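You operate a simulated robot arm through the tools that you are given. There is no shell and no other tool. Be economical: measure what you need, move in short steps, check, and stop when the job is done.

You run a simulated two-armed robot. Do the job below in one go: nothing can be reset, and whatever is moved stays where it is left.

Task
Shut milk, then water, and slacken both star nuts to 130 by turns.
Fine: start with the red one, a single mark. Two marks apart bends the end plate.

The check looks at the end state, three seconds after you hand in, the way a careful person would. Anything else that was tipped, shoved, dropped, spilled or broken makes it a failure.

Robot
Two 7-joint arms with fingered hands on one trunk, on a base that drives. Base frame: it is fixed to the floor where the robot stands at the start and does not move with it; the origin is under the middle of the robot, x ahead of it, y to its left, z up. Lengths are in mm, angles in rad, forces in N, time in s.
The left shoulder is at the start at [80, 198, 1465], the right one opposite. With the tool pointing down near the work surface each hand reaches from about 100 to 740 mm from the robot's upright axis, wherever it stands, measured 20 degrees to its own side. Places, roughly: black star knob [500, -200, 900]; blue star nut [500, 300, 900]; grey valve [500, 0, 900]; milk valve [500, 100, 900]; red star nut [500, 300, 1200]; water valve [500, 500, 900]. Payload 4 kg a hand.
The TCP of each hand is the grasp point between the finger pads, 26 mm short of the fingertips. In the tool frame z runs along the fingers and y along their closing line. The gripper opens to 132 mm. The gripper's body begins 73 mm behind the TCP. The gripper is a hand of 4 fingers: y runs from the thumb to the fingers, the wrist lies at [0, 0, -239] in the tool frame, and closing takes about 1.5 s.
Orientation is that of the tool frame in the base frame, as a unit quaternion [w, x, y, z]. With the fingers straight down and closing along the base's y, the tool's x points along the base's -x, its y along +y and its z along -z.

Tools
- The arms move only by the tool move_arm. It takes "left_steps", "right_steps" or both (then of equal length, played together; a hand with none holds still); each is a list that holds one entry, the list of rows, each a list of 7 numbers: the shift along the base's x, y, z in cm, then the turn, a rotation vector about the base's x, y, z in rad, then the opening, from 0 (shut) to 1 (fully open). In form: [[[x, y, z, wx, wy, wz, jaw], ...]]. A call has 1 to 10 rows; each row shifts and turns the commanded pose from where the row before left it. Each row takes 0.2 s and may step no farther than 50 mm and 0.15 rad from the row before; otherwise, or with a gripper value out of range, the whole call is refused. Where a pose cannot be reached the arm comes as near as it can. A force on the tool above 40 N (or 10 N above the force at the start of the call, whichever is more), or a blocked arm, ends the call early, and 0.2 s more pass. Each finger travels about 72 mm/s and halts on what it meets, pressing with about 29 N; the grip force reading is that of the motor and also rises with nothing between the fingers. The clock runs only during rows and for 0.2 s after the last one: add rows that do not move to give the fingers time. It gives the time, the measured TCP pose, the force on the tool (base axes), the opening and the grip force at its end, in the units of the frame above (readings bear some noise), with the torque about the TCP (base axes, N m) and any sound that the robot's microphone picked up.
- Cameras (640 x 400 px; columns grow to the right, rows downward): "scene" is now at [101.4, 28.7, 1621.5]; the picture's right is [0.35, -0.94, 0.00], its down [-0.74, -0.28, -0.61] and it looks along [0.57, 0.21, -0.79] (base axes); focal length 268 px, centre (320, 200). "left" rides on the left gripper at [-68, 2, -97] in its tool frame; the picture's right is [-0.03, -1.00, 0.00], its down [0.82, -0.02, -0.58] and it looks along [0.58, -0.01, 0.82] (tool axes); focal length 270 px, centre (320, 200). "right" rides on the right gripper at [68, 2, -97] in its tool frame; the picture's right is [-0.03, 1.00, 0.00], its down [-0.82, -0.02, -0.58] and it looks along [-0.58, -0.01, 0.82] (tool axes); focal length 270 px, centre (320, 200). There is no depth. A picture from a camera that has moved, and an enlarged one, comes with that camera's place and axes in the base frame and with its lens.
- grab_frame(camera): a new picture of that camera. No time passes.
- raise_lower(by): slides the trunk up (or, below 0, down) by that many mm; the arms and the scene camera ride with it, the base frame stays. It gives what a move gives, with no picture.
- drive_base(legs): drives the robot by 1 to 6 legs, each [ahead, left, turn to the left] in mm, mm and rad, along the robot's own axes; the way and the turn of a leg run together, so that a leg with both is an arc; at most 1500 mm and 3.142 rad a leg. The arms and the cameras ride along, it lands a little off, and it stops where it bumps. It gives what a move gives.
- grasp_type(shape, hand): the hand has 4 fingers and takes this shape, open, in about a second: jaw (thumb against the fingers, like two jaws); tri (thumb and two fingers); tip (a fingertip pinch); poke (one finger out to press); point (the index stretched); flat (the hand flat); cup (the hand cupped); fist (a fist). The gripper value then closes the fingers along that shape, each until it touches; the sizes above hold for jaw. It gives what a move gives, with no picture.
- pan_tilt(pan, tilt): turns the head with the scene camera to pan (to the left, within 1.501 rad either way) and tilt (down, from -0.506 to 1.204), counted from straight ahead of the robot. It gives what a move gives.
- close_up(camera, box): a new picture of the part [left, top, right, bottom] of that camera's present view, enlarged. No time passes.
- close_job(): hands the job in; it is judged then, once.

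Go step by step. Nothing tells you exact positions but the pictures and the camera data: compare them with the known pose of the tool, close in by small moves and look again before you grip or let go. The budget is 120 turns and 108 pictures, counting those below and the enlarged ones. Unless the task says otherwise, let go and move clear before handing in, and close with one line.

The tools are called as name(argument=value, ...) on one line, values as JSON. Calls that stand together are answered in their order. move_arm: Moves the arms, as the interface text tells. Its arguments: {"type":"object","properties":{"left_steps":{"type":"array"},"right_steps":{"type":"array"}},"required":[]} The other tools are called the same way: raise_lower (by) slides the trunk up or down; grasp_type (shape, hand) gives the hand a shape; drive_base (legs) drives the base; pan_tilt (pan, tilt) turns the head that bears the scene camera; grab_frame (camera) takes a picture; close_up (camera, box) takes an enlarged picture of a part of a camera's view; close_job () hands the job in.

At the start:

```text
time_s: 0.0
left_tcp_pos: [287.2, 442.6, 1000.6]
left_orientation: [0.0, 0.0, 1.0, 0.0]
left_force: [0.5, -0.7, 0.1]
left_torque: [0.02, -0.04, 0.01]
left_width: 132.0
left_finger_force: 0.1
left_shape: jaw
right_tcp_pos: [315.6, 28.1, 999.0]
right_orientation: [0.0, 0.0, 1.0, 0.0]
right_force: [-0.3, 0.7, -0.1]
right_torque: [0.0, -0.03, -0.01]
right_width: 131.8
right_finger_force: 0.0
right_shape: jaw
trunk travel left (down, up): [-775.0, 65.0]
robot x, y, heading: [-0.9, 0.7, 0.0]
head pan, tilt: [0.354, 0.916]
```

scene: 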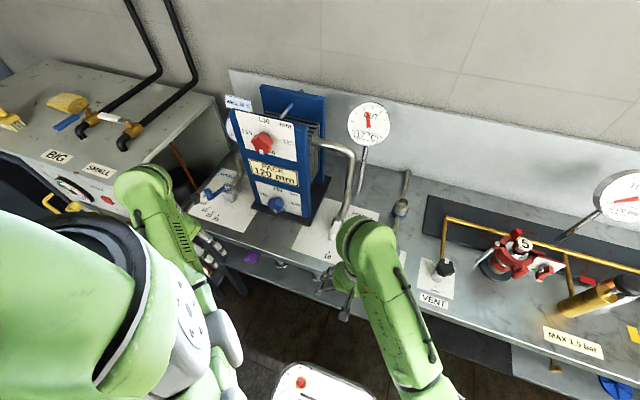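
right: 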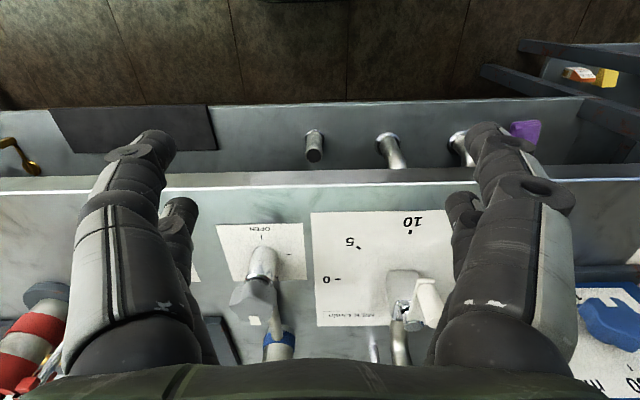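
left: 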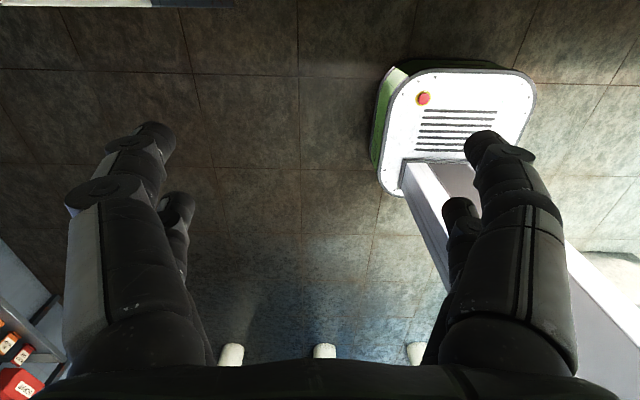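

I see a plate pack (heat exchanger) with a red nut up top and a blue nut below, valves with white scale plates on either side. I'll take close looks at them first.

close_up(camera="scene", box=[190, 80, 350, 220])

close_up(camera="scene", box=[280, 90, 440, 270])

close_up(camera="scene", box=[180, 150, 260, 240])

close_up(camera="right", box=[200, 190, 460, 370])

```text
2.86 times, centred on (270, 150) of scene
camera zoom: at [101.4, 28.7, 1621.5], right [0.35, -0.94, 0.0], down [-0.74, -0.28, -0.61], along [0.57, 0.21, -0.79], focal length 765 px, centre (463, 343)
```

zoom: 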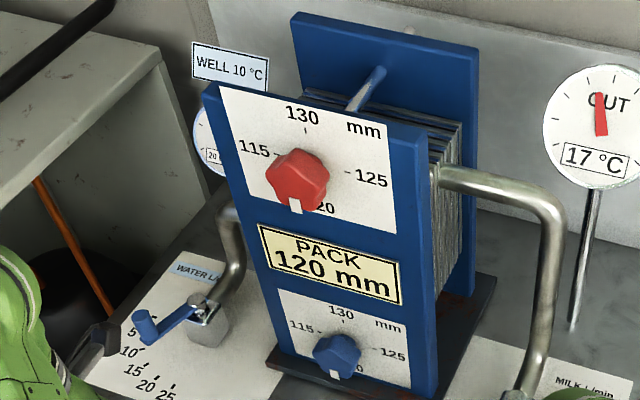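

```text
2.22 times, centred on (360, 180) of scene
camera zoom: at [101.4, 28.7, 1621.5], right [0.35, -0.94, 0.0], down [-0.74, -0.28, -0.61], along [0.57, 0.21, -0.79], focal length 595 px, centre (231, 244)
```

zoom: 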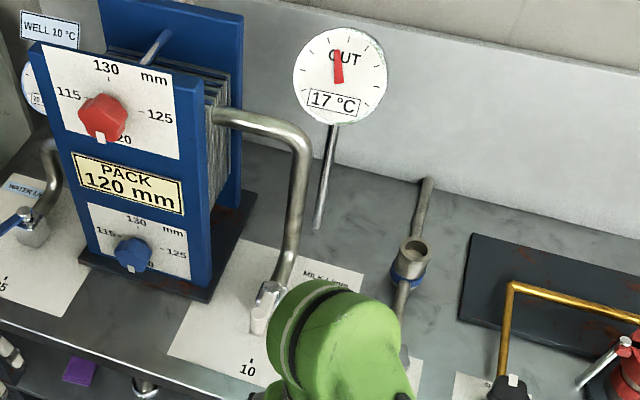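

```text
4.44 times, centred on (220, 195) of scene
camera zoom: at [101.4, 28.7, 1621.5], right [0.35, -0.94, 0.0], down [-0.74, -0.28, -0.61], along [0.57, 0.21, -0.79], focal length 1190 px, centre (764, 222)
```

zoom: 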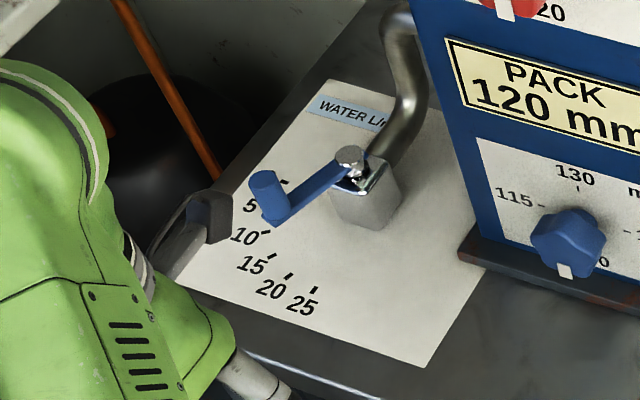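

```text
2.22 times, centred on (330, 280) of right
camera zoom: at [247.5, 31.5, 1097.4], right [0.03, 1.0, 0.0], down [0.82, -0.02, 0.58], along [0.58, -0.01, -0.82], focal length 601 px, centre (298, 22)
```

zoom: 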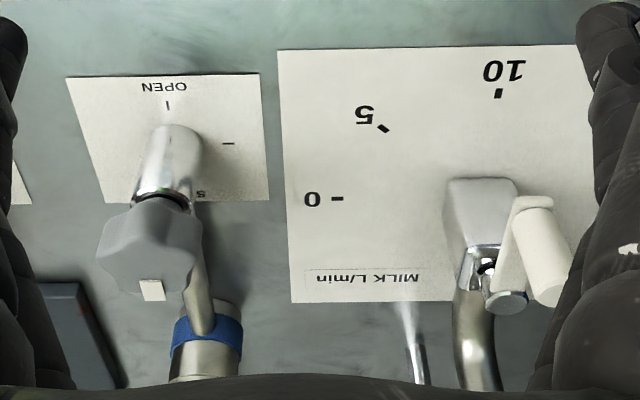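

The right forearm hides the milk valve and the left one is near the water valve. I move both out of the view and look again.

move_arm(right_steps=[[[-3, 0, 3, 0, 0, 0, 1], [-3, -3, 3, 0, 0, 0, 1], [0, -5, 0, 0, 0, 0, 1], [0, -5, 0, 0, 0, 0, 1], [0, -5, 0, 0, 0, 0, 1], [0, -5, 0, 0, 0, 0, 1], [0, -5, 0, 0, 0, 0, 1]]], left_steps=[[[-3, 0, 3, 0, 0, 0, 1], [-3, 0, 3, 0, 0, 0, 1], [-3, 0, 3, 0, 0, 0, 1], [-3, 0, 3, 0, 0, 0, 1], [0, 0, 0, 0, 0, 0, 1], [0, 0, 0, 0, 0, 0, 1], [0, 0, 0, 0, 0, 0, 1]]])

pan_tilt(pan=0.3, tilt=0.8)

grab_frame(camera="scene")

```text
refused: row 2 steps farther than a row can; nothing moved
```

```text
time_s: 0.7
left_tcp_pos: [287.6, 442.4, 1000.8]
left_orientation: [0.0, 0.0, 1.0, 0.001]
left_force: [0.4, 0.1, -0.2]
left_torque: [0.01, 0.01, -0.01]
left_width: 131.8
left_finger_force: 0.0
left_shape: jaw
right_tcp_pos: [315.6, 27.7, 1000.2]
right_orientation: [0.001, 0.0, 1.0, -0.001]
right_force: [-0.1, 0.0, -0.1]
right_torque: [0.01, -0.03, -0.04]
right_width: 131.7
right_finger_force: 0.0
right_shape: jaw
trunk travel left (down, up): [-775.0, 65.0]
robot x, y, heading: [1.0, -0.6, -0.003]
head pan, tilt: [0.3, 0.799]
```

```text
100 pictures are left
camera scene: at [108.5, 26.7, 1630.6], right [0.3, -0.96, 0.0], down [-0.69, -0.21, -0.7], along [0.67, 0.21, -0.72], focal length 268 px, centre (320, 200)
```

scene: 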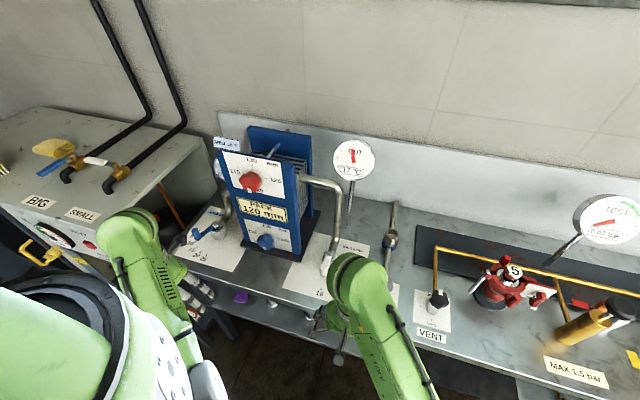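

The row was too long; I repeat the move with shorter rows.

move_arm(right_steps=[[[-3, 0, 3, 0, 0, 0, 1], [-3, 0, 3, 0, 0, 0, 1], [0, -4.8, 0, 0, 0, 0, 1], [0, -4.8, 0, 0, 0, 0, 1], [0, -4.8, 0, 0, 0, 0, 1], [0, -4.8, 0, 0, 0, 0, 1], [0, -4.8, 0, 0, 0, 0, 1]]], left_steps=[[[-3, 0, 3, 0, 0, 0, 1], [-3, 0, 3, 0, 0, 0, 1], [-3, 0, 3, 0, 0, 0, 1], [0, 0, 0, 0, 0, 0, 1], [0, 0, 0, 0, 0, 0, 1], [0, 0, 0, 0, 0, 0, 1], [0, 0, 0, 0, 0, 0, 1]]])

grab_frame(camera="scene")

close_up(camera="scene", box=[270, 150, 400, 310])

close_up(camera="scene", box=[160, 180, 260, 280])

```text
time_s: 2.3
left_tcp_pos: [198.8, 438.4, 1038.5]
left_orientation: [0.001, 0.0, 1.0, 0.001]
left_force: [-0.1, 0.0, -0.3]
left_torque: [0.0, 0.01, 0.01]
left_width: 131.9
left_finger_force: 0.2
left_shape: jaw
left hand out of reach, approached as far as the arm can: row 2, 3
right_tcp_pos: [267.0, -206.0, 1008.7]
right_orientation: [0.001, -0.001, 1.0, 0.0]
right_force: [0.4, 0.5, -0.3]
right_torque: [-0.04, -0.02, 0.01]
right_width: 131.9
right_finger_force: 0.0
right_shape: jaw
right hand out of reach, approached as far as the arm can: row 2, 4, 5, 6
trunk travel left (down, up): [-775.0, 65.0]
robot x, y, heading: [-1.1, -1.3, 0.006]
head pan, tilt: [0.3, 0.799]
```

```text
99 pictures are left
camera scene: at [108.4, 26.8, 1630.7], right [0.3, -0.96, 0.0], down [-0.68, -0.21, -0.7], along [0.67, 0.21, -0.72], focal length 268 px, centre (320, 200)
```

scene: 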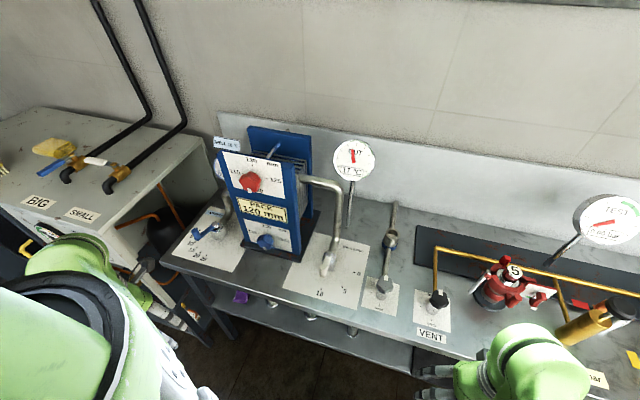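

```text
2.50 times, centred on (335, 230) of scene
camera zoom: at [108.4, 26.8, 1630.7], right [0.3, -0.96, 0.0], down [-0.68, -0.21, -0.7], along [0.67, 0.21, -0.72], focal length 670 px, centre (282, 125)
```

zoom: 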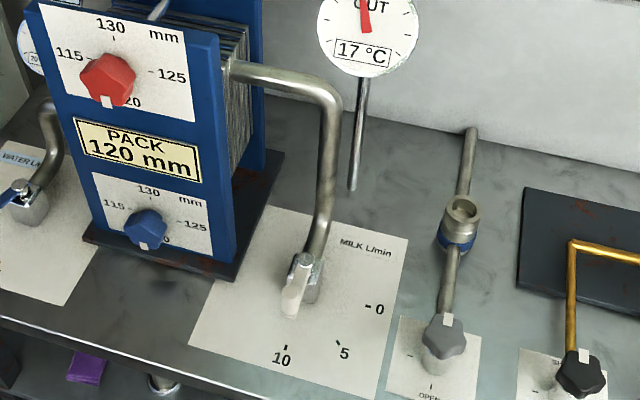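

```text
4.00 times, centred on (210, 230) of scene
camera zoom: at [108.4, 26.8, 1630.7], right [0.3, -0.96, 0.0], down [-0.68, -0.21, -0.7], along [0.67, 0.21, -0.72], focal length 1072 px, centre (760, 80)
```

zoom: 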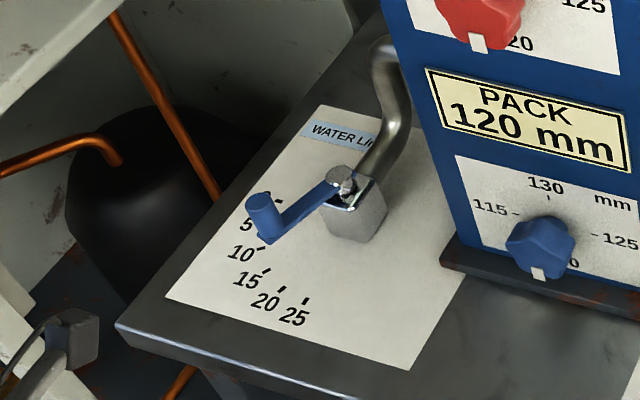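

The bench plates sit at about z 854. The milk scale centre is near (555, 137), with 0 towards −y. I take tighter looks at the handles.

close_up(camera="scene", box=[305, 235, 375, 305])

close_up(camera="scene", box=[215, 140, 305, 255])

close_up(camera="scene", box=[210, 130, 310, 180])

```text
5.71 times, centred on (340, 270) of scene
camera zoom: at [108.4, 26.8, 1630.7], right [0.3, -0.96, 0.0], down [-0.68, -0.21, -0.7], along [0.67, 0.21, -0.72], focal length 1531 px, centre (206, -200)
```

zoom: 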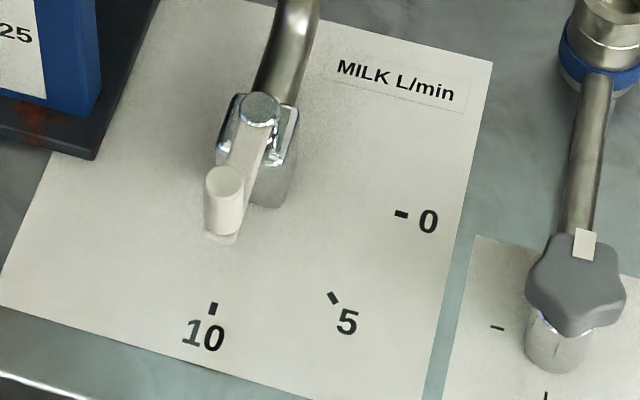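

```text
3.48 times, centred on (260, 198) of scene
camera zoom: at [108.4, 26.8, 1630.7], right [0.3, -0.96, 0.0], down [-0.68, -0.21, -0.7], along [0.67, 0.21, -0.72], focal length 932 px, centre (529, 209)
```

zoom: 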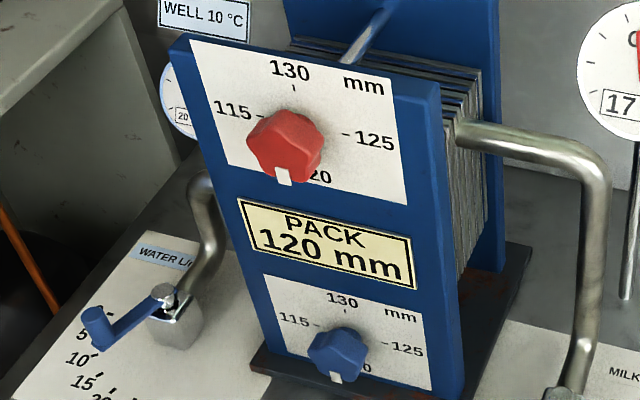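

```text
6.40 times, centred on (260, 155) of scene
camera zoom: at [108.4, 26.8, 1630.7], right [0.3, -0.96, 0.0], down [-0.68, -0.21, -0.7], along [0.67, 0.21, -0.72], focal length 1714 px, centre (704, 488)
```

zoom: 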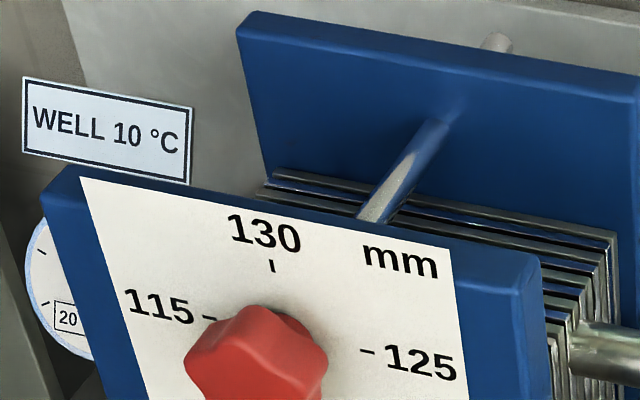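

The milk handle is an upright cylinder near (490, 137) whose top is at about z 950. I bring the right hand back towards it at a safe height.

move_arm(right_steps=[[[1, 4.8, 0, 0, 0, 0, 1], [1, 4.8, 0, 0, 0, 0, 1], [1, 4.8, 0, 0, 0, 0, 1], [1, 4.8, 0, 0, 0, 0, 1], [1, 4.8, 0, 0, 0, 0, 1], [3, 3.8, 0, 0, 0, 0, 0.6], [3, 3.7, 0, 0, 0, 0, 0.6], [3, 2, 0, 0, 0, 0, 0.6]]])

grab_frame(camera="right")

```text
time_s: 4.1
left_tcp_pos: [199.6, 439.2, 1038.1]
left_orientation: [0.001, 0.0, 1.0, 0.001]
left_force: [0.7, -0.3, 0.5]
left_torque: [0.01, 0.0, 0.03]
left_width: 131.8
left_finger_force: 0.2
left_shape: jaw
right_tcp_pos: [407.3, 128.5, 1008.9]
right_orientation: [-0.001, 0.0, 1.0, 0.0]
right_force: [0.3, 0.2, 0.6]
right_torque: [0.02, 0.02, 0.01]
right_width: 79.9
right_finger_force: 0.0
right_shape: jaw
trunk travel left (down, up): [-775.0, 65.0]
robot x, y, heading: [2.3, -0.9, -0.0]
head pan, tilt: [0.3, 0.799]
```

```text
93 pictures are left
camera right: at [340.1, 132.5, 1107.1], right [0.03, 1.0, 0.0], down [0.82, -0.02, 0.58], along [0.58, -0.02, -0.82], focal length 270 px, centre (320, 200)
```

right: 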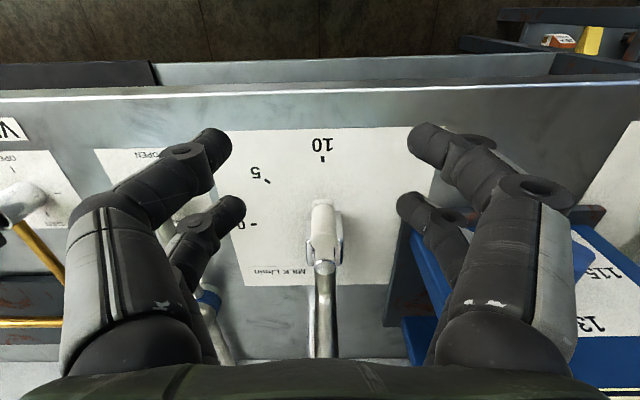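

The right hand hovers before the handle. I zoom in to fix the handle's place by parallax.

close_up(camera="right", box=[270, 150, 380, 290])

```text
2.86 times, centred on (325, 220) of right
camera zoom: at [340.1, 132.5, 1107.1], right [0.03, 1.0, 0.0], down [0.82, -0.02, 0.58], along [0.58, -0.02, -0.82], focal length 772 px, centre (306, 143)
```

zoom: 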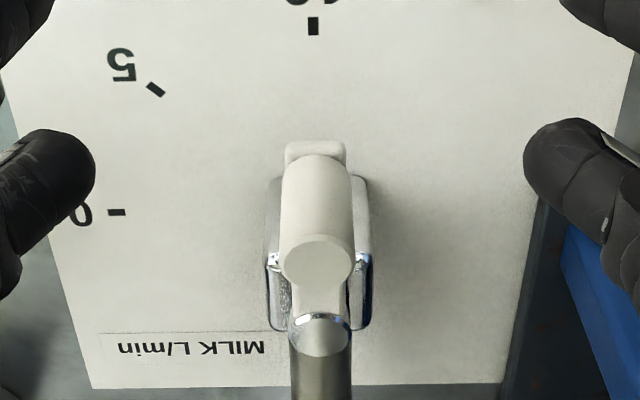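

Handle top is at about (489, 132, 953). I go over it, lower so the pads straddle it, and close.

move_arm(right_steps=[[[4.1, 0.1, 0, 0, 0, 0, 0.5], [4.1, 0.2, 0, 0, 0, 0, 0.5], [0, 0, -2.4, 0, 0, 0, 0.5], [0, 0, -2.3, 0, 0, 0, 0.5], [0, 0, -2.2, 0, 0, 0, 0.5]]])

grab_frame(camera="scene")

grab_frame(camera="right")

```text
time_s: 5.3
left_tcp_pos: [199.0, 439.9, 1038.2]
left_orientation: [0.0, 0.0, 1.0, 0.001]
left_force: [-0.2, -0.2, 0.2]
left_torque: [-0.04, -0.02, 0.0]
left_width: 132.0
left_finger_force: 0.0
left_shape: jaw
right_tcp_pos: [490.2, 133.9, 939.1]
right_orientation: [0.0, 0.0, 1.0, 0.0]
right_force: [0.4, -0.2, -0.2]
right_torque: [0.02, -0.02, 0.01]
right_width: 66.3
right_finger_force: 0.1
right_shape: jaw
trunk travel left (down, up): [-775.0, 65.0]
robot x, y, heading: [-1.6, 2.3, -0.003]
head pan, tilt: [0.3, 0.799]
```

```text
91 pictures are left
camera scene: at [110.2, 27.6, 1630.5], right [0.3, -0.96, 0.0], down [-0.69, -0.21, -0.7], along [0.67, 0.21, -0.72], focal length 268 px, centre (320, 200)
```

scene: 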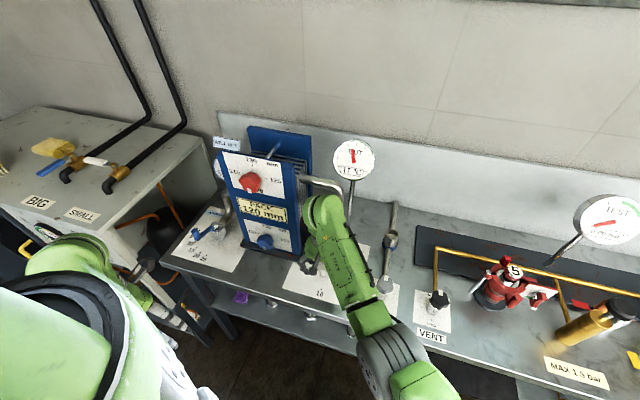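

```text
90 pictures are left
camera right: at [422.4, 138.1, 1037.0], right [0.03, 1.0, 0.0], down [0.82, -0.02, 0.58], along [0.58, -0.01, -0.82], focal length 270 px, centre (320, 200)
```

right: 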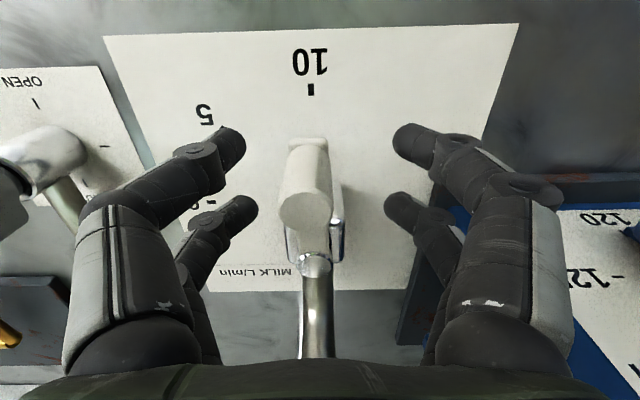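

The handle sits between the finger pairs. I close on it.

move_arm(right_steps=[[[0, -0.2, 0, 0, 0, 0, 0], [0, 0, 0, 0, 0, 0, 0], [0, 0, 0, 0, 0, 0, 0], [0, 0, 0, 0, 0, 0, 0], [0, 0, 0, 0, 0, 0, 0]]])

grab_frame(camera="right")

```text
time_s: 6.5
left_tcp_pos: [198.4, 439.3, 1038.3]
left_orientation: [0.001, 0.0, 1.0, 0.001]
left_force: [0.0, 0.2, 0.1]
left_torque: [-0.02, 0.02, 0.0]
left_width: 132.0
left_finger_force: 0.1
left_shape: jaw
right_tcp_pos: [489.6, 132.4, 939.2]
right_orientation: [0.0, 0.0, 1.0, 0.0]
right_force: [-2.4, -1.1, -2.9]
right_torque: [-0.03, 0.06, 0.04]
right_width: 13.2
right_finger_force: 28.9
right_shape: jaw
trunk travel left (down, up): [-775.0, 65.0]
robot x, y, heading: [-0.2, -3.3, -0.004]
head pan, tilt: [0.3, 0.799]
```

```text
89 pictures are left
camera right: at [420.7, 134.8, 1037.6], right [0.03, 1.0, 0.0], down [0.82, -0.02, 0.58], along [0.58, -0.02, -0.82], focal length 270 px, centre (320, 200)
```

right: 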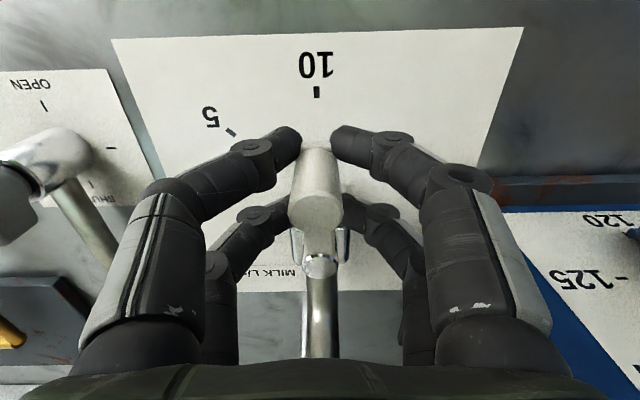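

The four fingers cage the handle. I swing it the first 45° about the pivot at (555, 133), turning the hand along.

move_arm(right_steps=[[[0.056, -0.855, 0, 0, 0, 0.1309, 0], [0.167, -0.84, 0, 0, 0, 0.1309, 0], [0.275, -0.811, 0, 0, 0, 0.1309, 0], [0.379, -0.768, 0, 0, 0, 0.1309, 0], [0.476, -0.712, 0, 0, 0, 0.1309, 0], [0.565, -0.644, 0, 0, 0, 0.1309, 0]]])

grab_frame(camera="right")

```text
time_s: 7.9
left_tcp_pos: [198.2, 440.0, 1037.8]
left_orientation: [0.001, 0.0, 1.0, 0.002]
left_force: [0.0, -0.1, -0.4]
left_torque: [-0.05, -0.01, 0.01]
left_width: 131.9
left_finger_force: 0.2
left_shape: jaw
right_tcp_pos: [509.7, 85.2, 939.6]
right_orientation: [0.0, -0.385, 0.923, 0.0]
right_force: [-6.2, 5.5, -5.2]
right_torque: [0.13, 0.15, 0.44]
right_width: 12.7
right_finger_force: 28.6
right_shape: jaw
trunk travel left (down, up): [-775.0, 65.0]
robot x, y, heading: [1.0, 1.7, -0.006]
head pan, tilt: [0.3, 0.799]
```

```text
88 pictures are left
camera right: at [459.8, 40.2, 1037.7], right [-0.69, 0.72, 0.0], down [0.59, 0.56, 0.58], along [0.42, 0.4, -0.82], focal length 270 px, centre (320, 200)
```

right: 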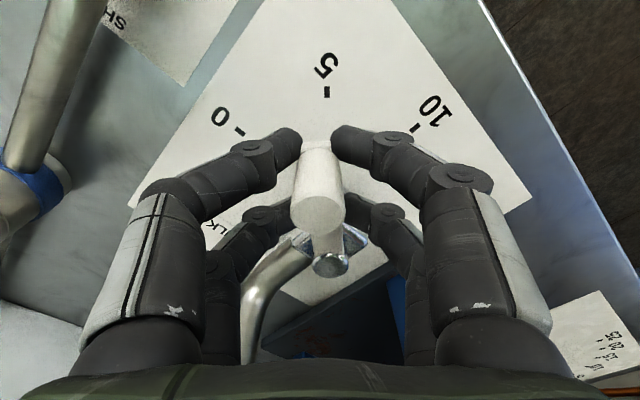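

The lever follows to the 5 mark. I complete the second 45°.

move_arm(right_steps=[[[0.644, -0.565, 0, 0, 0, 0.1309, 0], [0.712, -0.476, 0, 0, 0, 0.1309, 0], [0.768, -0.379, 0, 0, 0, 0.1309, 0], [0.811, -0.275, 0, 0, 0, 0.1309, 0], [0.84, -0.167, 0, 0, 0, 0.1309, 0], [0.855, -0.056, 0, 0, 0, 0.1309, 0], [0, 0, 0, 0, 0, 0, 0]]])

grab_frame(camera="right")

grab_frame(camera="scene")

```text
time_s: 9.5
left_tcp_pos: [195.4, 442.9, 1037.2]
left_orientation: [0.003, 0.0, 1.0, -0.001]
left_force: [-0.3, 0.2, -0.1]
left_torque: [0.0, 0.01, 0.0]
left_width: 132.0
left_finger_force: 0.0
left_shape: jaw
right_tcp_pos: [550.6, 71.8, 940.4]
right_orientation: [0.003, 0.708, -0.706, -0.002]
right_force: [-23.2, 25.0, -6.8]
right_torque: [0.43, 0.6, -0.2]
right_width: 11.2
right_finger_force: 29.4
right_shape: jaw
trunk travel left (down, up): [-775.0, 65.0]
robot x, y, heading: [0.1, 0.9, -0.004]
head pan, tilt: [0.3, 0.799]
```

```text
87 pictures are left
camera right: at [549.0, 4.0, 1037.9], right [-1.0, 0.02, 0.01], down [0.02, 0.82, 0.58], along [0.01, 0.58, -0.82], focal length 270 px, centre (320, 200)
```

right: 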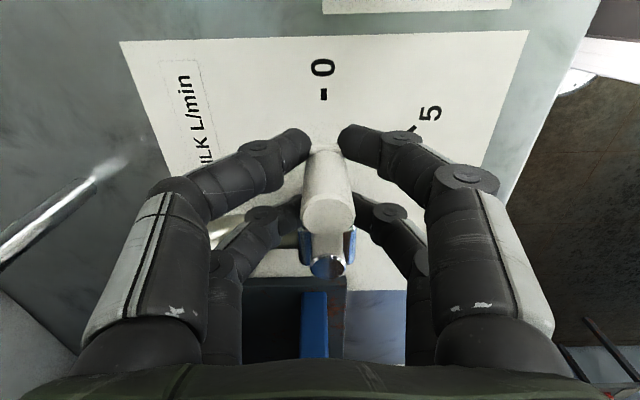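

```text
86 pictures are left
camera scene: at [104.2, 33.4, 1630.8], right [0.3, -0.96, 0.0], down [-0.68, -0.22, -0.7], along [0.67, 0.2, -0.72], focal length 268 px, centre (320, 200)
```

scene: 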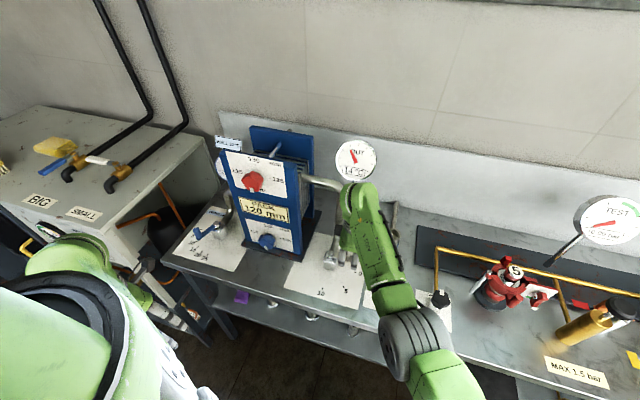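

The lever points at 0 and pushes back as at its stop. I relax, open, and lift clear to check.

move_arm(right_steps=[[[-0.2, 0.4, 0, 0, 0, 0, 0], [0, 0, 0, 0, 0, 0, 0.45], [0, 0, 0, 0, 0, 0, 0.45], [0, 0, 0, 0, 0, 0, 0.45], [0, 0, 4, 0, 0, 0, 0.45], [0, 0, 4, 0, 0, 0, 0.45], [-3, -3, 2, 0, 0, 0, 0.45]]])

grab_frame(camera="right")

```text
time_s: 11.1
left_tcp_pos: [197.4, 438.5, 1038.8]
left_orientation: [0.001, 0.0, 1.0, 0.002]
left_force: [0.2, -0.2, -0.1]
left_torque: [0.0, -0.02, -0.02]
left_width: 131.8
left_finger_force: 0.0
left_shape: jaw
right_tcp_pos: [520.1, 38.3, 1039.1]
right_orientation: [0.001, -0.707, 0.707, -0.001]
right_force: [-0.7, -0.7, -0.1]
right_torque: [0.01, 0.02, -0.01]
right_width: 59.2
right_finger_force: 0.1
right_shape: jaw
trunk travel left (down, up): [-775.0, 65.0]
robot x, y, heading: [-3.4, 1.1, -0.003]
head pan, tilt: [0.3, 0.799]
```

```text
85 pictures are left
camera right: at [518.3, -28.8, 1137.7], right [-1.0, 0.03, 0.0], down [0.02, 0.82, 0.58], along [0.02, 0.58, -0.82], focal length 270 px, centre (320, 200)
```

right: 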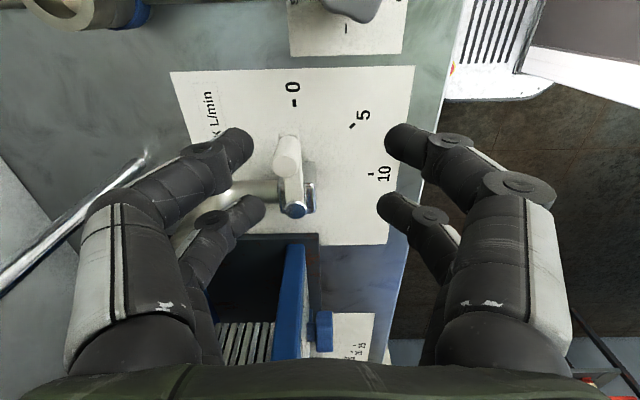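

Milk reads 0. I withdraw the right arm towards the right, and check with the scene camera.

move_arm(right_steps=[[[-2.8, -2, 0, 0, 0, -0.14, 0.45], [-2.8, -2, 0, 0, 0, -0.14, 0.45], [-2.8, -2, 0, 0, 0, -0.14, 0.45], [-2.8, -2, 0, 0, 0, -0.14, 0.45], [-2.8, -2, 0, 0, 0, -0.14, 0.45], [-2.8, -2, 0, 0, 0, -0.14, 0.45], [-2.8, -2, 0, 0, 0, -0.14, 0.45], [-2.8, -3, 0, 0, 0, -0.14, 0.45], [0, -3, 0, 0, 0, -0.14, 0.45], [0, -3, 0, 0, 0, -0.14, 0.45]]])

close_up(camera="scene", box=[280, 150, 400, 310])

close_up(camera="scene", box=[170, 200, 250, 270])

```text
time_s: 13.3
left_tcp_pos: [198.6, 439.0, 1037.9]
left_orientation: [0.001, 0.001, 1.0, 0.002]
left_force: [0.0, 0.0, -0.3]
left_torque: [0.02, 0.0, 0.03]
left_width: 131.9
left_finger_force: 0.1
left_shape: jaw
right_tcp_pos: [304.3, -190.5, 1027.6]
right_orientation: [0.001, -0.085, 0.996, 0.001]
right_force: [0.3, -0.3, 0.0]
right_torque: [0.01, -0.01, 0.02]
right_width: 59.2
right_finger_force: 0.0
right_shape: jaw
right hand out of reach, approached as far as the arm can: row 6, 8, 9
trunk travel left (down, up): [-775.0, 65.0]
robot x, y, heading: [0.3, -0.4, -0.003]
head pan, tilt: [0.3, 0.799]
```

```text
2.50 times, centred on (340, 230) of scene
camera zoom: at [109.0, 26.9, 1630.6], right [0.3, -0.96, 0.0], down [-0.69, -0.21, -0.7], along [0.67, 0.21, -0.72], focal length 670 px, centre (270, 125)
```

zoom: 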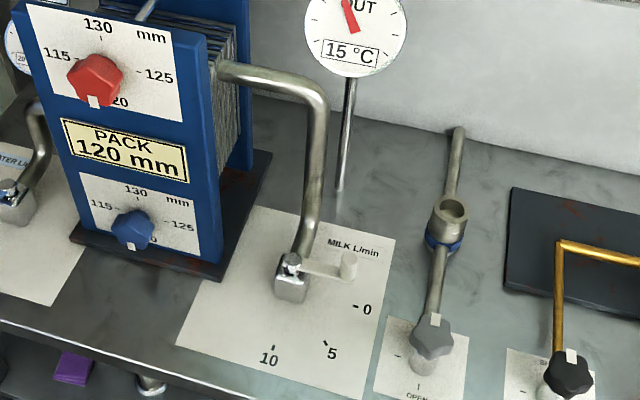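

```text
5.71 times, centred on (210, 235) of scene
camera zoom: at [109.0, 26.9, 1630.6], right [0.3, -0.96, 0.0], down [-0.69, -0.21, -0.7], along [0.67, 0.21, -0.72], focal length 1531 px, centre (949, 0)
```

zoom: 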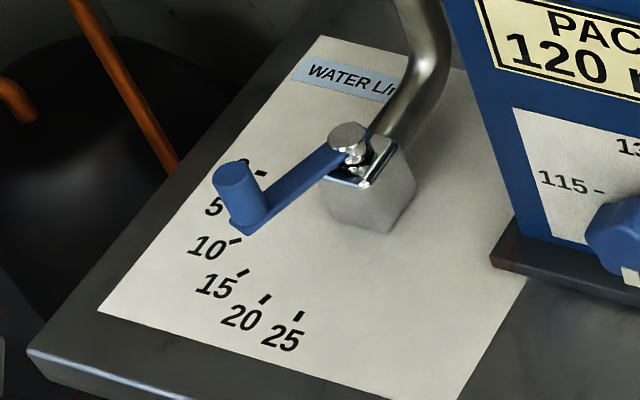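

Milk is shut: lever straight at 0. The water lever points at about 20 (handle near (489, 563), pivot near (553, 543)) and 0 lies towards +y. I bring the left hand there turned by 90°, so its camera stays clear of the water pipe.

move_arm(left_steps=[[[2, 1, 0, 0, 0, 0.145, 0.6], [2, 1, 0, 0, 0, 0.145, 0.6], [2, 1, 0, 0, 0, 0.145, 0.6], [2, 1, 0, 0, 0, 0.145, 0.6], [2, 1, 0, 0, 0, 0.145, 0.6], [2, 1, 0, 0, 0, 0.145, 0.6], [2, 1, 0, 0, 0, 0.145, 0.6], [2, 1, 0, 0, 0, 0.145, 0.6], [2, 1, 0, 0, 0, 0.145, 0.6], [2, 1, 0, 0, 0, 0.145, 0.6]]])

grab_frame(camera="scene")

grab_frame(camera="left")

```text
time_s: 15.5
left_tcp_pos: [-29.1, 601.6, 1038.9]
left_orientation: [0.002, -0.654, 0.757, 0.001]
left_force: [-0.4, 1.0, -0.3]
left_torque: [-0.04, 0.03, -0.01]
left_width: 79.6
left_finger_force: 0.0
left_shape: jaw
left hand out of reach, approached as far as the arm can: row 4, 5, 6, 7, 8, 9, 10
right_tcp_pos: [302.7, -190.7, 1026.5]
right_orientation: [0.002, -0.086, 0.996, 0.0]
right_force: [-0.4, 0.3, 0.1]
right_torque: [0.01, 0.0, 0.01]
right_width: 59.1
right_finger_force: 0.1
right_shape: jaw
trunk travel left (down, up): [-775.0, 65.0]
robot x, y, heading: [-0.5, 3.8, -0.001]
head pan, tilt: [0.3, 0.799]
```

```text
82 pictures are left
camera scene: at [106.3, 26.4, 1630.8], right [0.3, -0.96, 0.0], down [-0.68, -0.21, -0.7], along [0.67, 0.21, -0.72], focal length 268 px, centre (320, 200)
```

scene: 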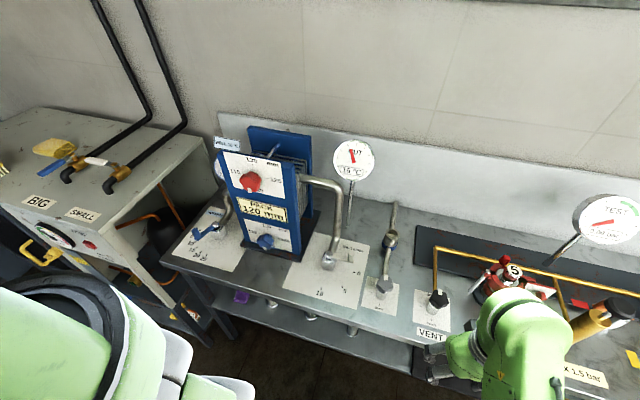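

```text
81 pictures are left
camera left: at [-20.6, 669.0, 1136.3], right [0.99, -0.12, 0.0], down [-0.1, -0.81, 0.58], along [-0.07, -0.57, -0.82], focal length 270 px, centre (320, 200)
```

left: 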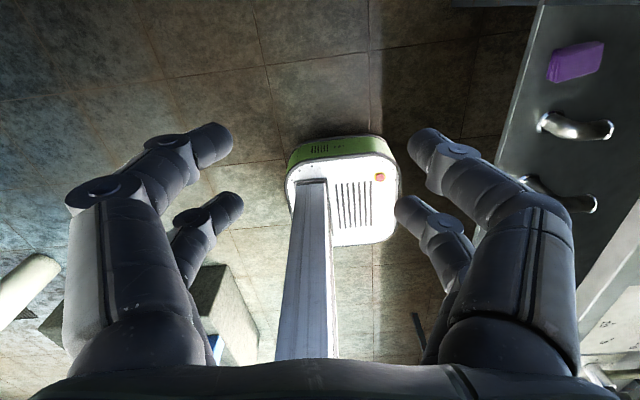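

The arm drifted back beside the robot while turning near its reach limit. I give it idle rows to see whether it comes to the commanded place.

move_arm(left_steps=[[[0, 0, 0, 0, 0, 0, 0.6]]])

```text
time_s: 15.9
left_tcp_pos: [-26.6, 600.3, 1039.2]
left_orientation: [0.0, -0.653, 0.758, 0.0]
left_force: [0.3, -0.2, 0.5]
left_torque: [-0.01, -0.01, 0.01]
left_width: 79.3
left_finger_force: 0.1
left_shape: jaw
right_tcp_pos: [304.3, -190.3, 1027.1]
right_orientation: [0.001, -0.085, 0.996, 0.0]
right_force: [0.3, -0.1, -0.4]
right_torque: [0.02, 0.02, 0.01]
right_width: 59.3
right_finger_force: 0.0
right_shape: jaw
trunk travel left (down, up): [-775.0, 65.0]
robot x, y, heading: [1.0, 2.5, 0.003]
head pan, tilt: [0.3, 0.799]
```

It stays, so the command starts from here. I try moving ahead with the hand turned as it is.

move_arm(left_steps=[[[4.5, 0, 0, 0, 0, 0, 0.6], [4.5, 0, 0, 0, 0, 0, 0.6], [4.5, 0, 0, 0, 0, 0, 0.6], [4.5, 0, 0, 0, 0, 0, 0.6]]])

```text
time_s: 16.9
left_tcp_pos: [-28.5, 569.9, 1038.6]
left_orientation: [0.0, -0.661, 0.75, -0.001]
left_force: [0.0, 0.1, 0.6]
left_torque: [-0.02, 0.0, 0.01]
left_width: 79.5
left_finger_force: 0.0
left_shape: jaw
left hand out of reach, approached as far as the arm can: row 1, 2, 3, 4
right_tcp_pos: [303.4, -190.9, 1027.3]
right_orientation: [0.0, -0.085, 0.996, 0.001]
right_force: [0.3, 0.7, -0.4]
right_torque: [0.0, 0.03, 0.0]
right_width: 59.1
right_finger_force: 0.1
right_shape: jaw
trunk travel left (down, up): [-775.0, 65.0]
robot x, y, heading: [-2.1, 0.3, 0.003]
head pan, tilt: [0.3, 0.799]
```

A wrist limit holds it at this turn. I turn the hand back while going ahead.

move_arm(left_steps=[[[2, 0, 0, 0, 0, -0.145, 0.6], [2, 0, 0, 0, 0, -0.145, 0.6], [2, 0, 0, 0, 0, -0.145, 0.6], [2, 0, 0, 0, 0, -0.145, 0.6], [2, 0, 0, 0, 0, -0.145, 0.6], [3, 0, 0, 0, 0, -0.145, 0.6], [3, 0, 0, 0, 0, -0.145, 0.6], [3, 0, 0, 0, 0, -0.145, 0.6], [3, 0, 0, 0, 0, -0.145, 0.6], [3, 0, 0, 0, 0, -0.145, 0.6]]])

```text
time_s: 19.1
left_tcp_pos: [222.9, 574.1, 1038.8]
left_orientation: [0.0, 0.001, 1.0, 0.0]
left_force: [-0.5, -0.2, 0.0]
left_torque: [0.01, 0.03, 0.02]
left_width: 79.5
left_finger_force: 0.0
left_shape: jaw
right_tcp_pos: [305.1, -189.1, 1026.6]
right_orientation: [0.001, -0.085, 0.996, 0.0]
right_force: [-0.1, -0.4, 0.5]
right_torque: [0.03, 0.0, 0.0]
right_width: 59.2
right_finger_force: 0.0
right_shape: jaw
trunk travel left (down, up): [-775.0, 65.0]
robot x, y, heading: [-0.1, -3.9, -0.0]
head pan, tilt: [0.3, 0.799]
```

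Back at the plain orientation. I reckon that will do for the water lever: pipe stands about (606, 514), clear of the hand. I move ahead to stand off and look.

move_arm(left_steps=[[[4.5, 0, 0, 0, 0, 0, 0.6], [4.5, 0, 0, 0, 0, 0, 0.6], [4.5, -0.5, 0, 0, 0, 0, 0.6], [4.5, -0.5, 0, 0, 0, 0, 0.6]]])

grab_frame(camera="scene")

grab_frame(camera="left")

```text
time_s: 20.1
left_tcp_pos: [405.8, 563.9, 1039.5]
left_orientation: [-0.001, 0.0, 1.0, 0.0]
left_force: [-0.1, -0.1, 0.1]
left_torque: [-0.04, -0.01, -0.02]
left_width: 79.5
left_finger_force: 0.0
left_shape: jaw
right_tcp_pos: [305.3, -189.1, 1026.2]
right_orientation: [0.0, -0.086, 0.996, 0.001]
right_force: [-0.7, 0.4, 0.1]
right_torque: [-0.01, 0.01, -0.04]
right_width: 59.2
right_finger_force: 0.1
right_shape: jaw
trunk travel left (down, up): [-775.0, 65.0]
robot x, y, heading: [-2.8, 1.6, -0.0]
head pan, tilt: [0.3, 0.799]
```

```text
80 pictures are left
camera scene: at [110.3, 26.9, 1630.5], right [0.3, -0.96, 0.0], down [-0.69, -0.21, -0.7], along [0.67, 0.21, -0.72], focal length 268 px, centre (320, 200)
```

scene: 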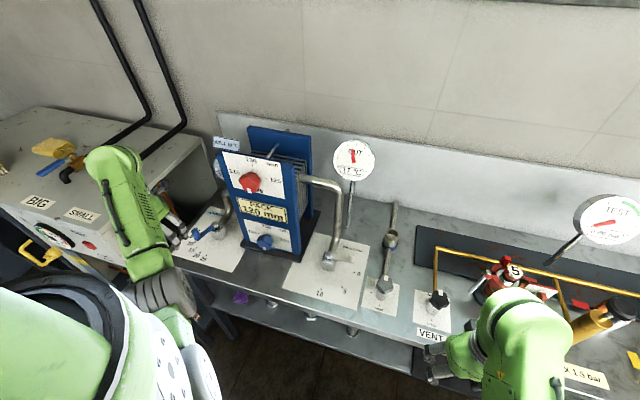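

```text
79 pictures are left
camera left: at [474.8, 565.1, 1135.9], right [0.03, -1.0, 0.0], down [-0.81, -0.02, 0.58], along [-0.58, -0.02, -0.82], focal length 270 px, centre (320, 200)
```

left: 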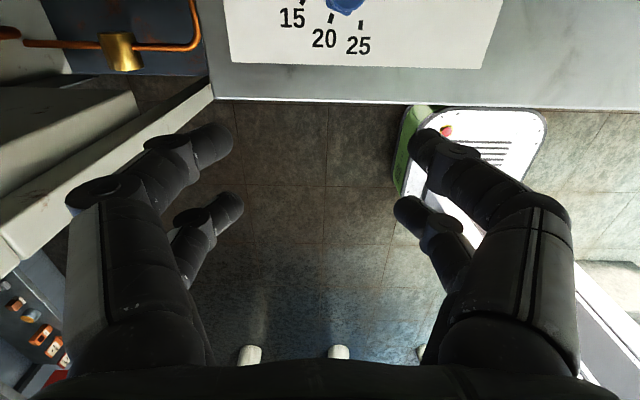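

The handle just shows at the top of the left view. I step 40 mm further ahead at this height.

move_arm(left_steps=[[[4, 0, 0, 0, 0, 0, 0.6], [4, 0, 0, 0, 0, 0, 0.6]]])

grab_frame(camera="left")

close_up(camera="scene", box=[140, 140, 260, 280])

```text
time_s: 20.7
left_tcp_pos: [485.8, 565.2, 1037.7]
left_orientation: [-0.002, 0.0, 1.0, 0.001]
left_force: [0.8, -1.0, 0.8]
left_torque: [0.01, 0.02, -0.03]
left_width: 79.5
left_finger_force: 0.1
left_shape: jaw
right_tcp_pos: [306.1, -188.6, 1026.2]
right_orientation: [0.0, -0.085, 0.996, 0.0]
right_force: [0.6, 0.3, 0.1]
right_torque: [-0.01, 0.03, -0.03]
right_width: 58.8
right_finger_force: 0.0
right_shape: jaw
trunk travel left (down, up): [-775.0, 65.0]
robot x, y, heading: [0.2, -0.1, 0.0]
head pan, tilt: [0.3, 0.799]
```

```text
78 pictures are left
camera left: at [554.0, 565.8, 1134.5], right [0.03, -1.0, 0.0], down [-0.81, -0.02, 0.58], along [-0.58, -0.02, -0.82], focal length 270 px, centre (320, 200)
```

left: 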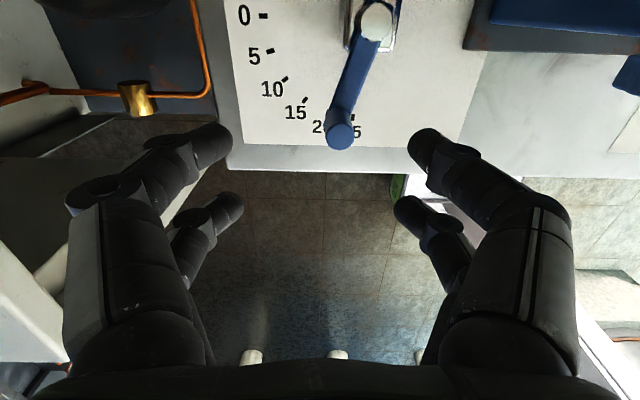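

```text
2.86 times, centred on (200, 210) of scene
camera zoom: at [112.4, 27.6, 1630.3], right [0.3, -0.96, 0.0], down [-0.69, -0.21, -0.7], along [0.66, 0.21, -0.72], focal length 765 px, centre (663, 171)
```

zoom: 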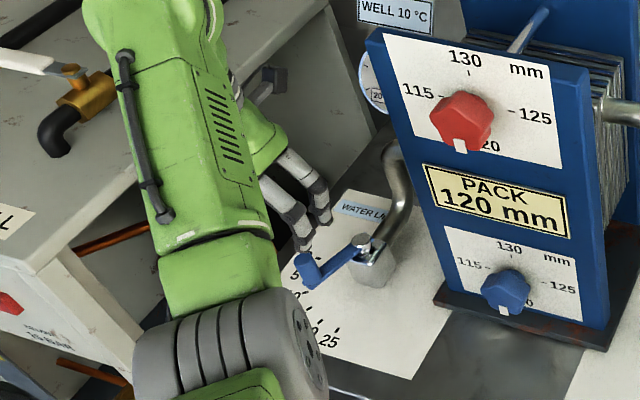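

Hand camera puts the handle at about (484, 551). I shift over it, lower to just above, and look again.

move_arm(left_steps=[[[-0.1, -1.4, 0, 0, 0, 0, 0.5], [0, 0, -2.5, 0, 0, 0, 0.5], [0, 0, -2.3, 0, 0, 0, 0.5]]])

grab_frame(camera="left")

```text
time_s: 21.5
left_tcp_pos: [483.3, 548.8, 991.2]
left_orientation: [-0.001, 0.0, 1.0, -0.001]
left_force: [0.1, 0.2, 0.0]
left_torque: [-0.01, 0.02, 0.01]
left_width: 66.5
left_finger_force: 0.0
left_shape: jaw
right_tcp_pos: [304.8, -189.0, 1027.4]
right_orientation: [0.001, -0.085, 0.996, 0.0]
right_force: [-0.2, 0.6, 0.7]
right_torque: [0.01, -0.03, -0.01]
right_width: 59.1
right_finger_force: 0.0
right_shape: jaw
trunk travel left (down, up): [-775.0, 65.0]
robot x, y, heading: [-2.0, -0.6, 0.004]
head pan, tilt: [0.3, 0.799]
```

```text
76 pictures are left
camera left: at [552.6, 551.5, 1087.4], right [0.03, -1.0, 0.0], down [-0.82, -0.02, 0.58], along [-0.58, -0.02, -0.82], focal length 270 px, centre (320, 200)
```

left: 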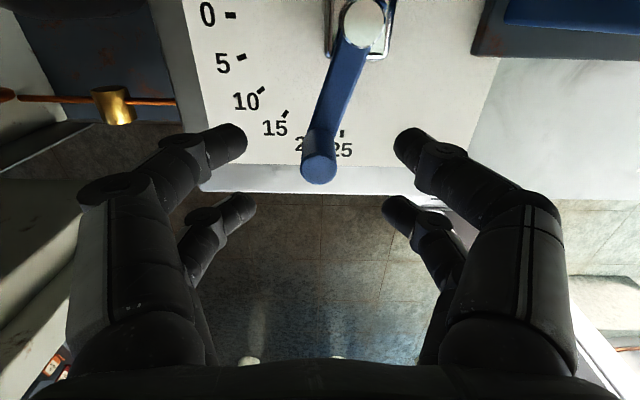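

Handle lies centred between the finger pairs. I lower 44 mm so the tips stay just above the bar, and close.

move_arm(left_steps=[[[0, 0, -2.2, 0, 0, 0, 0.5], [0, 0, -2.2, 0, 0, 0, 0.5], [0, 0, 0, 0, 0, 0, 0], [0, 0, 0, 0, 0, 0, 0], [0, 0, 0, 0, 0, 0, 0], [0, 0, 0, 0, 0, 0, 0], [0, 0, 0, 0, 0, 0, 0]]])

grab_frame(camera="left")

```text
time_s: 23.1
left_tcp_pos: [479.4, 546.8, 952.2]
left_orientation: [-0.001, 0.001, 1.0, 0.0]
left_force: [-0.5, -3.8, 3.3]
left_torque: [-0.21, -0.06, -0.28]
left_width: 0.0
left_finger_force: 28.8
left_shape: jaw
left hand out of reach, approached as far as the arm can: row 2
right_tcp_pos: [304.2, -190.1, 1026.5]
right_orientation: [0.001, -0.085, 0.996, 0.0]
right_force: [0.7, -0.3, -0.2]
right_torque: [0.02, 0.04, -0.03]
right_width: 59.1
right_finger_force: 0.0
right_shape: jaw
trunk travel left (down, up): [-775.0, 65.0]
robot x, y, heading: [-3.0, -0.5, -0.001]
head pan, tilt: [0.3, 0.799]
```

```text
75 pictures are left
camera left: at [547.8, 546.9, 1049.3], right [0.02, -1.0, 0.0], down [-0.82, -0.02, 0.58], along [-0.58, -0.01, -0.82], focal length 270 px, centre (320, 200)
```

left: 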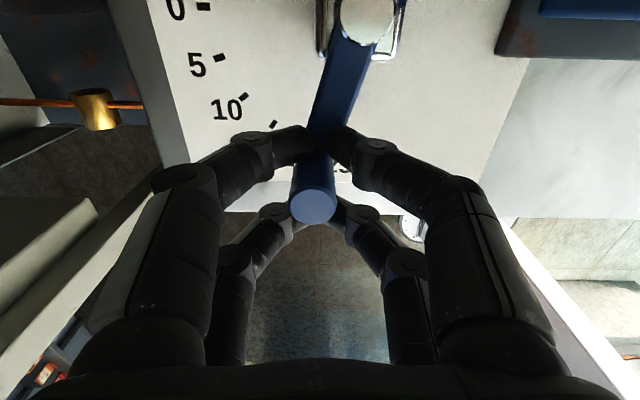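

The grip cages the handle, but the arm is at its reach limit and the 0 place lies farther. I let go, lift, draw back, and drive the base about 200 mm to the left.

move_arm(left_steps=[[[0, 0, 0, 0, 0, 0, 0.5], [0, 0, 0, 0, 0, 0, 0.5], [0, 0, 0, 0, 0, 0, 0.5], [0, 0, 4, 0, 0, 0, 0.5], [0, 0, 4, 0, 0, 0, 0.5], [-4, -2, 1, 0, 0, 0, 0.5], [-4, -2, 1, 0, 0, 0, 0.5], [-4, -2, 0, 0, 0, 0, 0.5]]])

drive_base(legs=[[0, 200, 0]])

grab_frame(camera="scene")

```text
time_s: 24.9
left_tcp_pos: [358.4, 486.9, 1052.2]
left_orientation: [0.0, 0.0, 1.0, -0.001]
left_force: [1.0, -0.2, -0.6]
left_torque: [0.0, -0.03, -0.02]
left_width: 65.6
left_finger_force: 0.0
left_shape: jaw
right_tcp_pos: [303.9, -191.3, 1026.1]
right_orientation: [0.001, -0.085, 0.996, 0.001]
right_force: [-0.2, -0.3, 0.5]
right_torque: [-0.01, 0.02, 0.0]
right_width: 59.2
right_finger_force: 0.0
right_shape: jaw
trunk travel left (down, up): [-775.0, 65.0]
robot x, y, heading: [0.0, 1.7, -0.004]
head pan, tilt: [0.3, 0.799]
```

```text
time_s: 26.5
left_tcp_pos: [362.4, 684.3, 1052.6]
left_orientation: [0.0, 0.001, 1.0, 0.001]
left_force: [1.9, -14.7, 1.5]
left_torque: [0.07, -0.02, -0.37]
left_width: 60.6
left_finger_force: 0.0
left_shape: jaw
right_tcp_pos: [305.4, 9.2, 1025.4]
right_orientation: [0.001, -0.084, 0.996, 0.001]
right_force: [0.1, -0.6, -0.4]
right_torque: [0.01, 0.02, 0.0]
right_width: 59.0
right_finger_force: 0.0
right_shape: jaw
trunk travel left (down, up): [-775.0, 65.0]
robot x, y, heading: [1.3, 205.8, -0.006]
head pan, tilt: [0.3, 0.799]
```

```text
74 pictures are left
camera scene: at [109.4, 223.1, 1630.7], right [0.29, -0.96, 0.0], down [-0.69, -0.21, -0.7], along [0.67, 0.21, -0.72], focal length 268 px, centre (320, 200)
```

scene: 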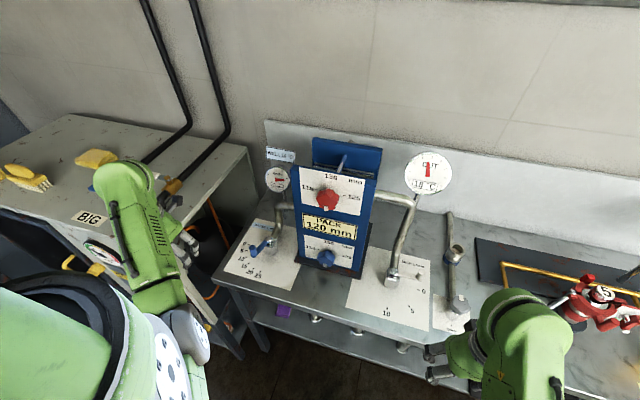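

The left fingers lean against the left cabinet (15 N). I pull the left hand back to the right at once, then look.

move_arm(left_steps=[[[0, -3, 0, 0, 0, 0, 0.5], [0, -4, 0, 0, 0, 0, 0.5], [0, -4, 0, 0, 0, 0, 0.5], [0, -2, 0, 0, 0, 0, 0.5]]])

pan_tilt(pan=0.5, tilt=0.85)

grab_frame(camera="scene")

```text
time_s: 27.5
left_tcp_pos: [364.2, 556.6, 1042.7]
left_orientation: [0.001, 0.002, 1.0, -0.001]
left_force: [-0.1, -0.1, 0.5]
left_torque: [0.02, 0.02, 0.0]
left_width: 65.5
left_finger_force: 0.1
left_shape: jaw
left hand out of reach, approached as far as the arm can: row 3
right_tcp_pos: [303.4, 11.7, 1026.9]
right_orientation: [0.002, -0.083, 0.997, 0.0]
right_force: [0.0, 0.5, 0.6]
right_torque: [0.02, 0.02, -0.02]
right_width: 59.1
right_finger_force: 0.0
right_shape: jaw
trunk travel left (down, up): [-775.0, 65.0]
robot x, y, heading: [-0.1, 200.8, -0.002]
head pan, tilt: [0.3, 0.799]
```

```text
time_s: 28.2
left_tcp_pos: [364.0, 559.8, 1039.8]
left_orientation: [0.001, 0.001, 1.0, 0.0]
left_force: [0.6, 0.2, 0.3]
left_torque: [-0.03, 0.0, -0.01]
left_width: 65.8
left_finger_force: 0.1
left_shape: jaw
right_tcp_pos: [304.0, 9.6, 1026.6]
right_orientation: [0.0, -0.084, 0.996, 0.0]
right_force: [0.1, 0.6, -0.6]
right_torque: [0.0, 0.03, 0.01]
right_width: 59.1
right_finger_force: 0.1
right_shape: jaw
trunk travel left (down, up): [-775.0, 65.0]
robot x, y, heading: [-3.9, 200.6, -0.001]
head pan, tilt: [0.499, 0.85]
```

```text
73 pictures are left
camera scene: at [100.6, 241.7, 1626.6], right [0.48, -0.88, 0.0], down [-0.66, -0.36, -0.66], along [0.58, 0.31, -0.75], focal length 268 px, centre (320, 200)
```

scene: 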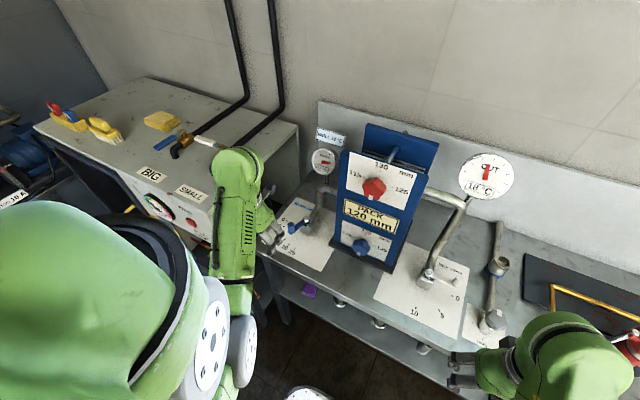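

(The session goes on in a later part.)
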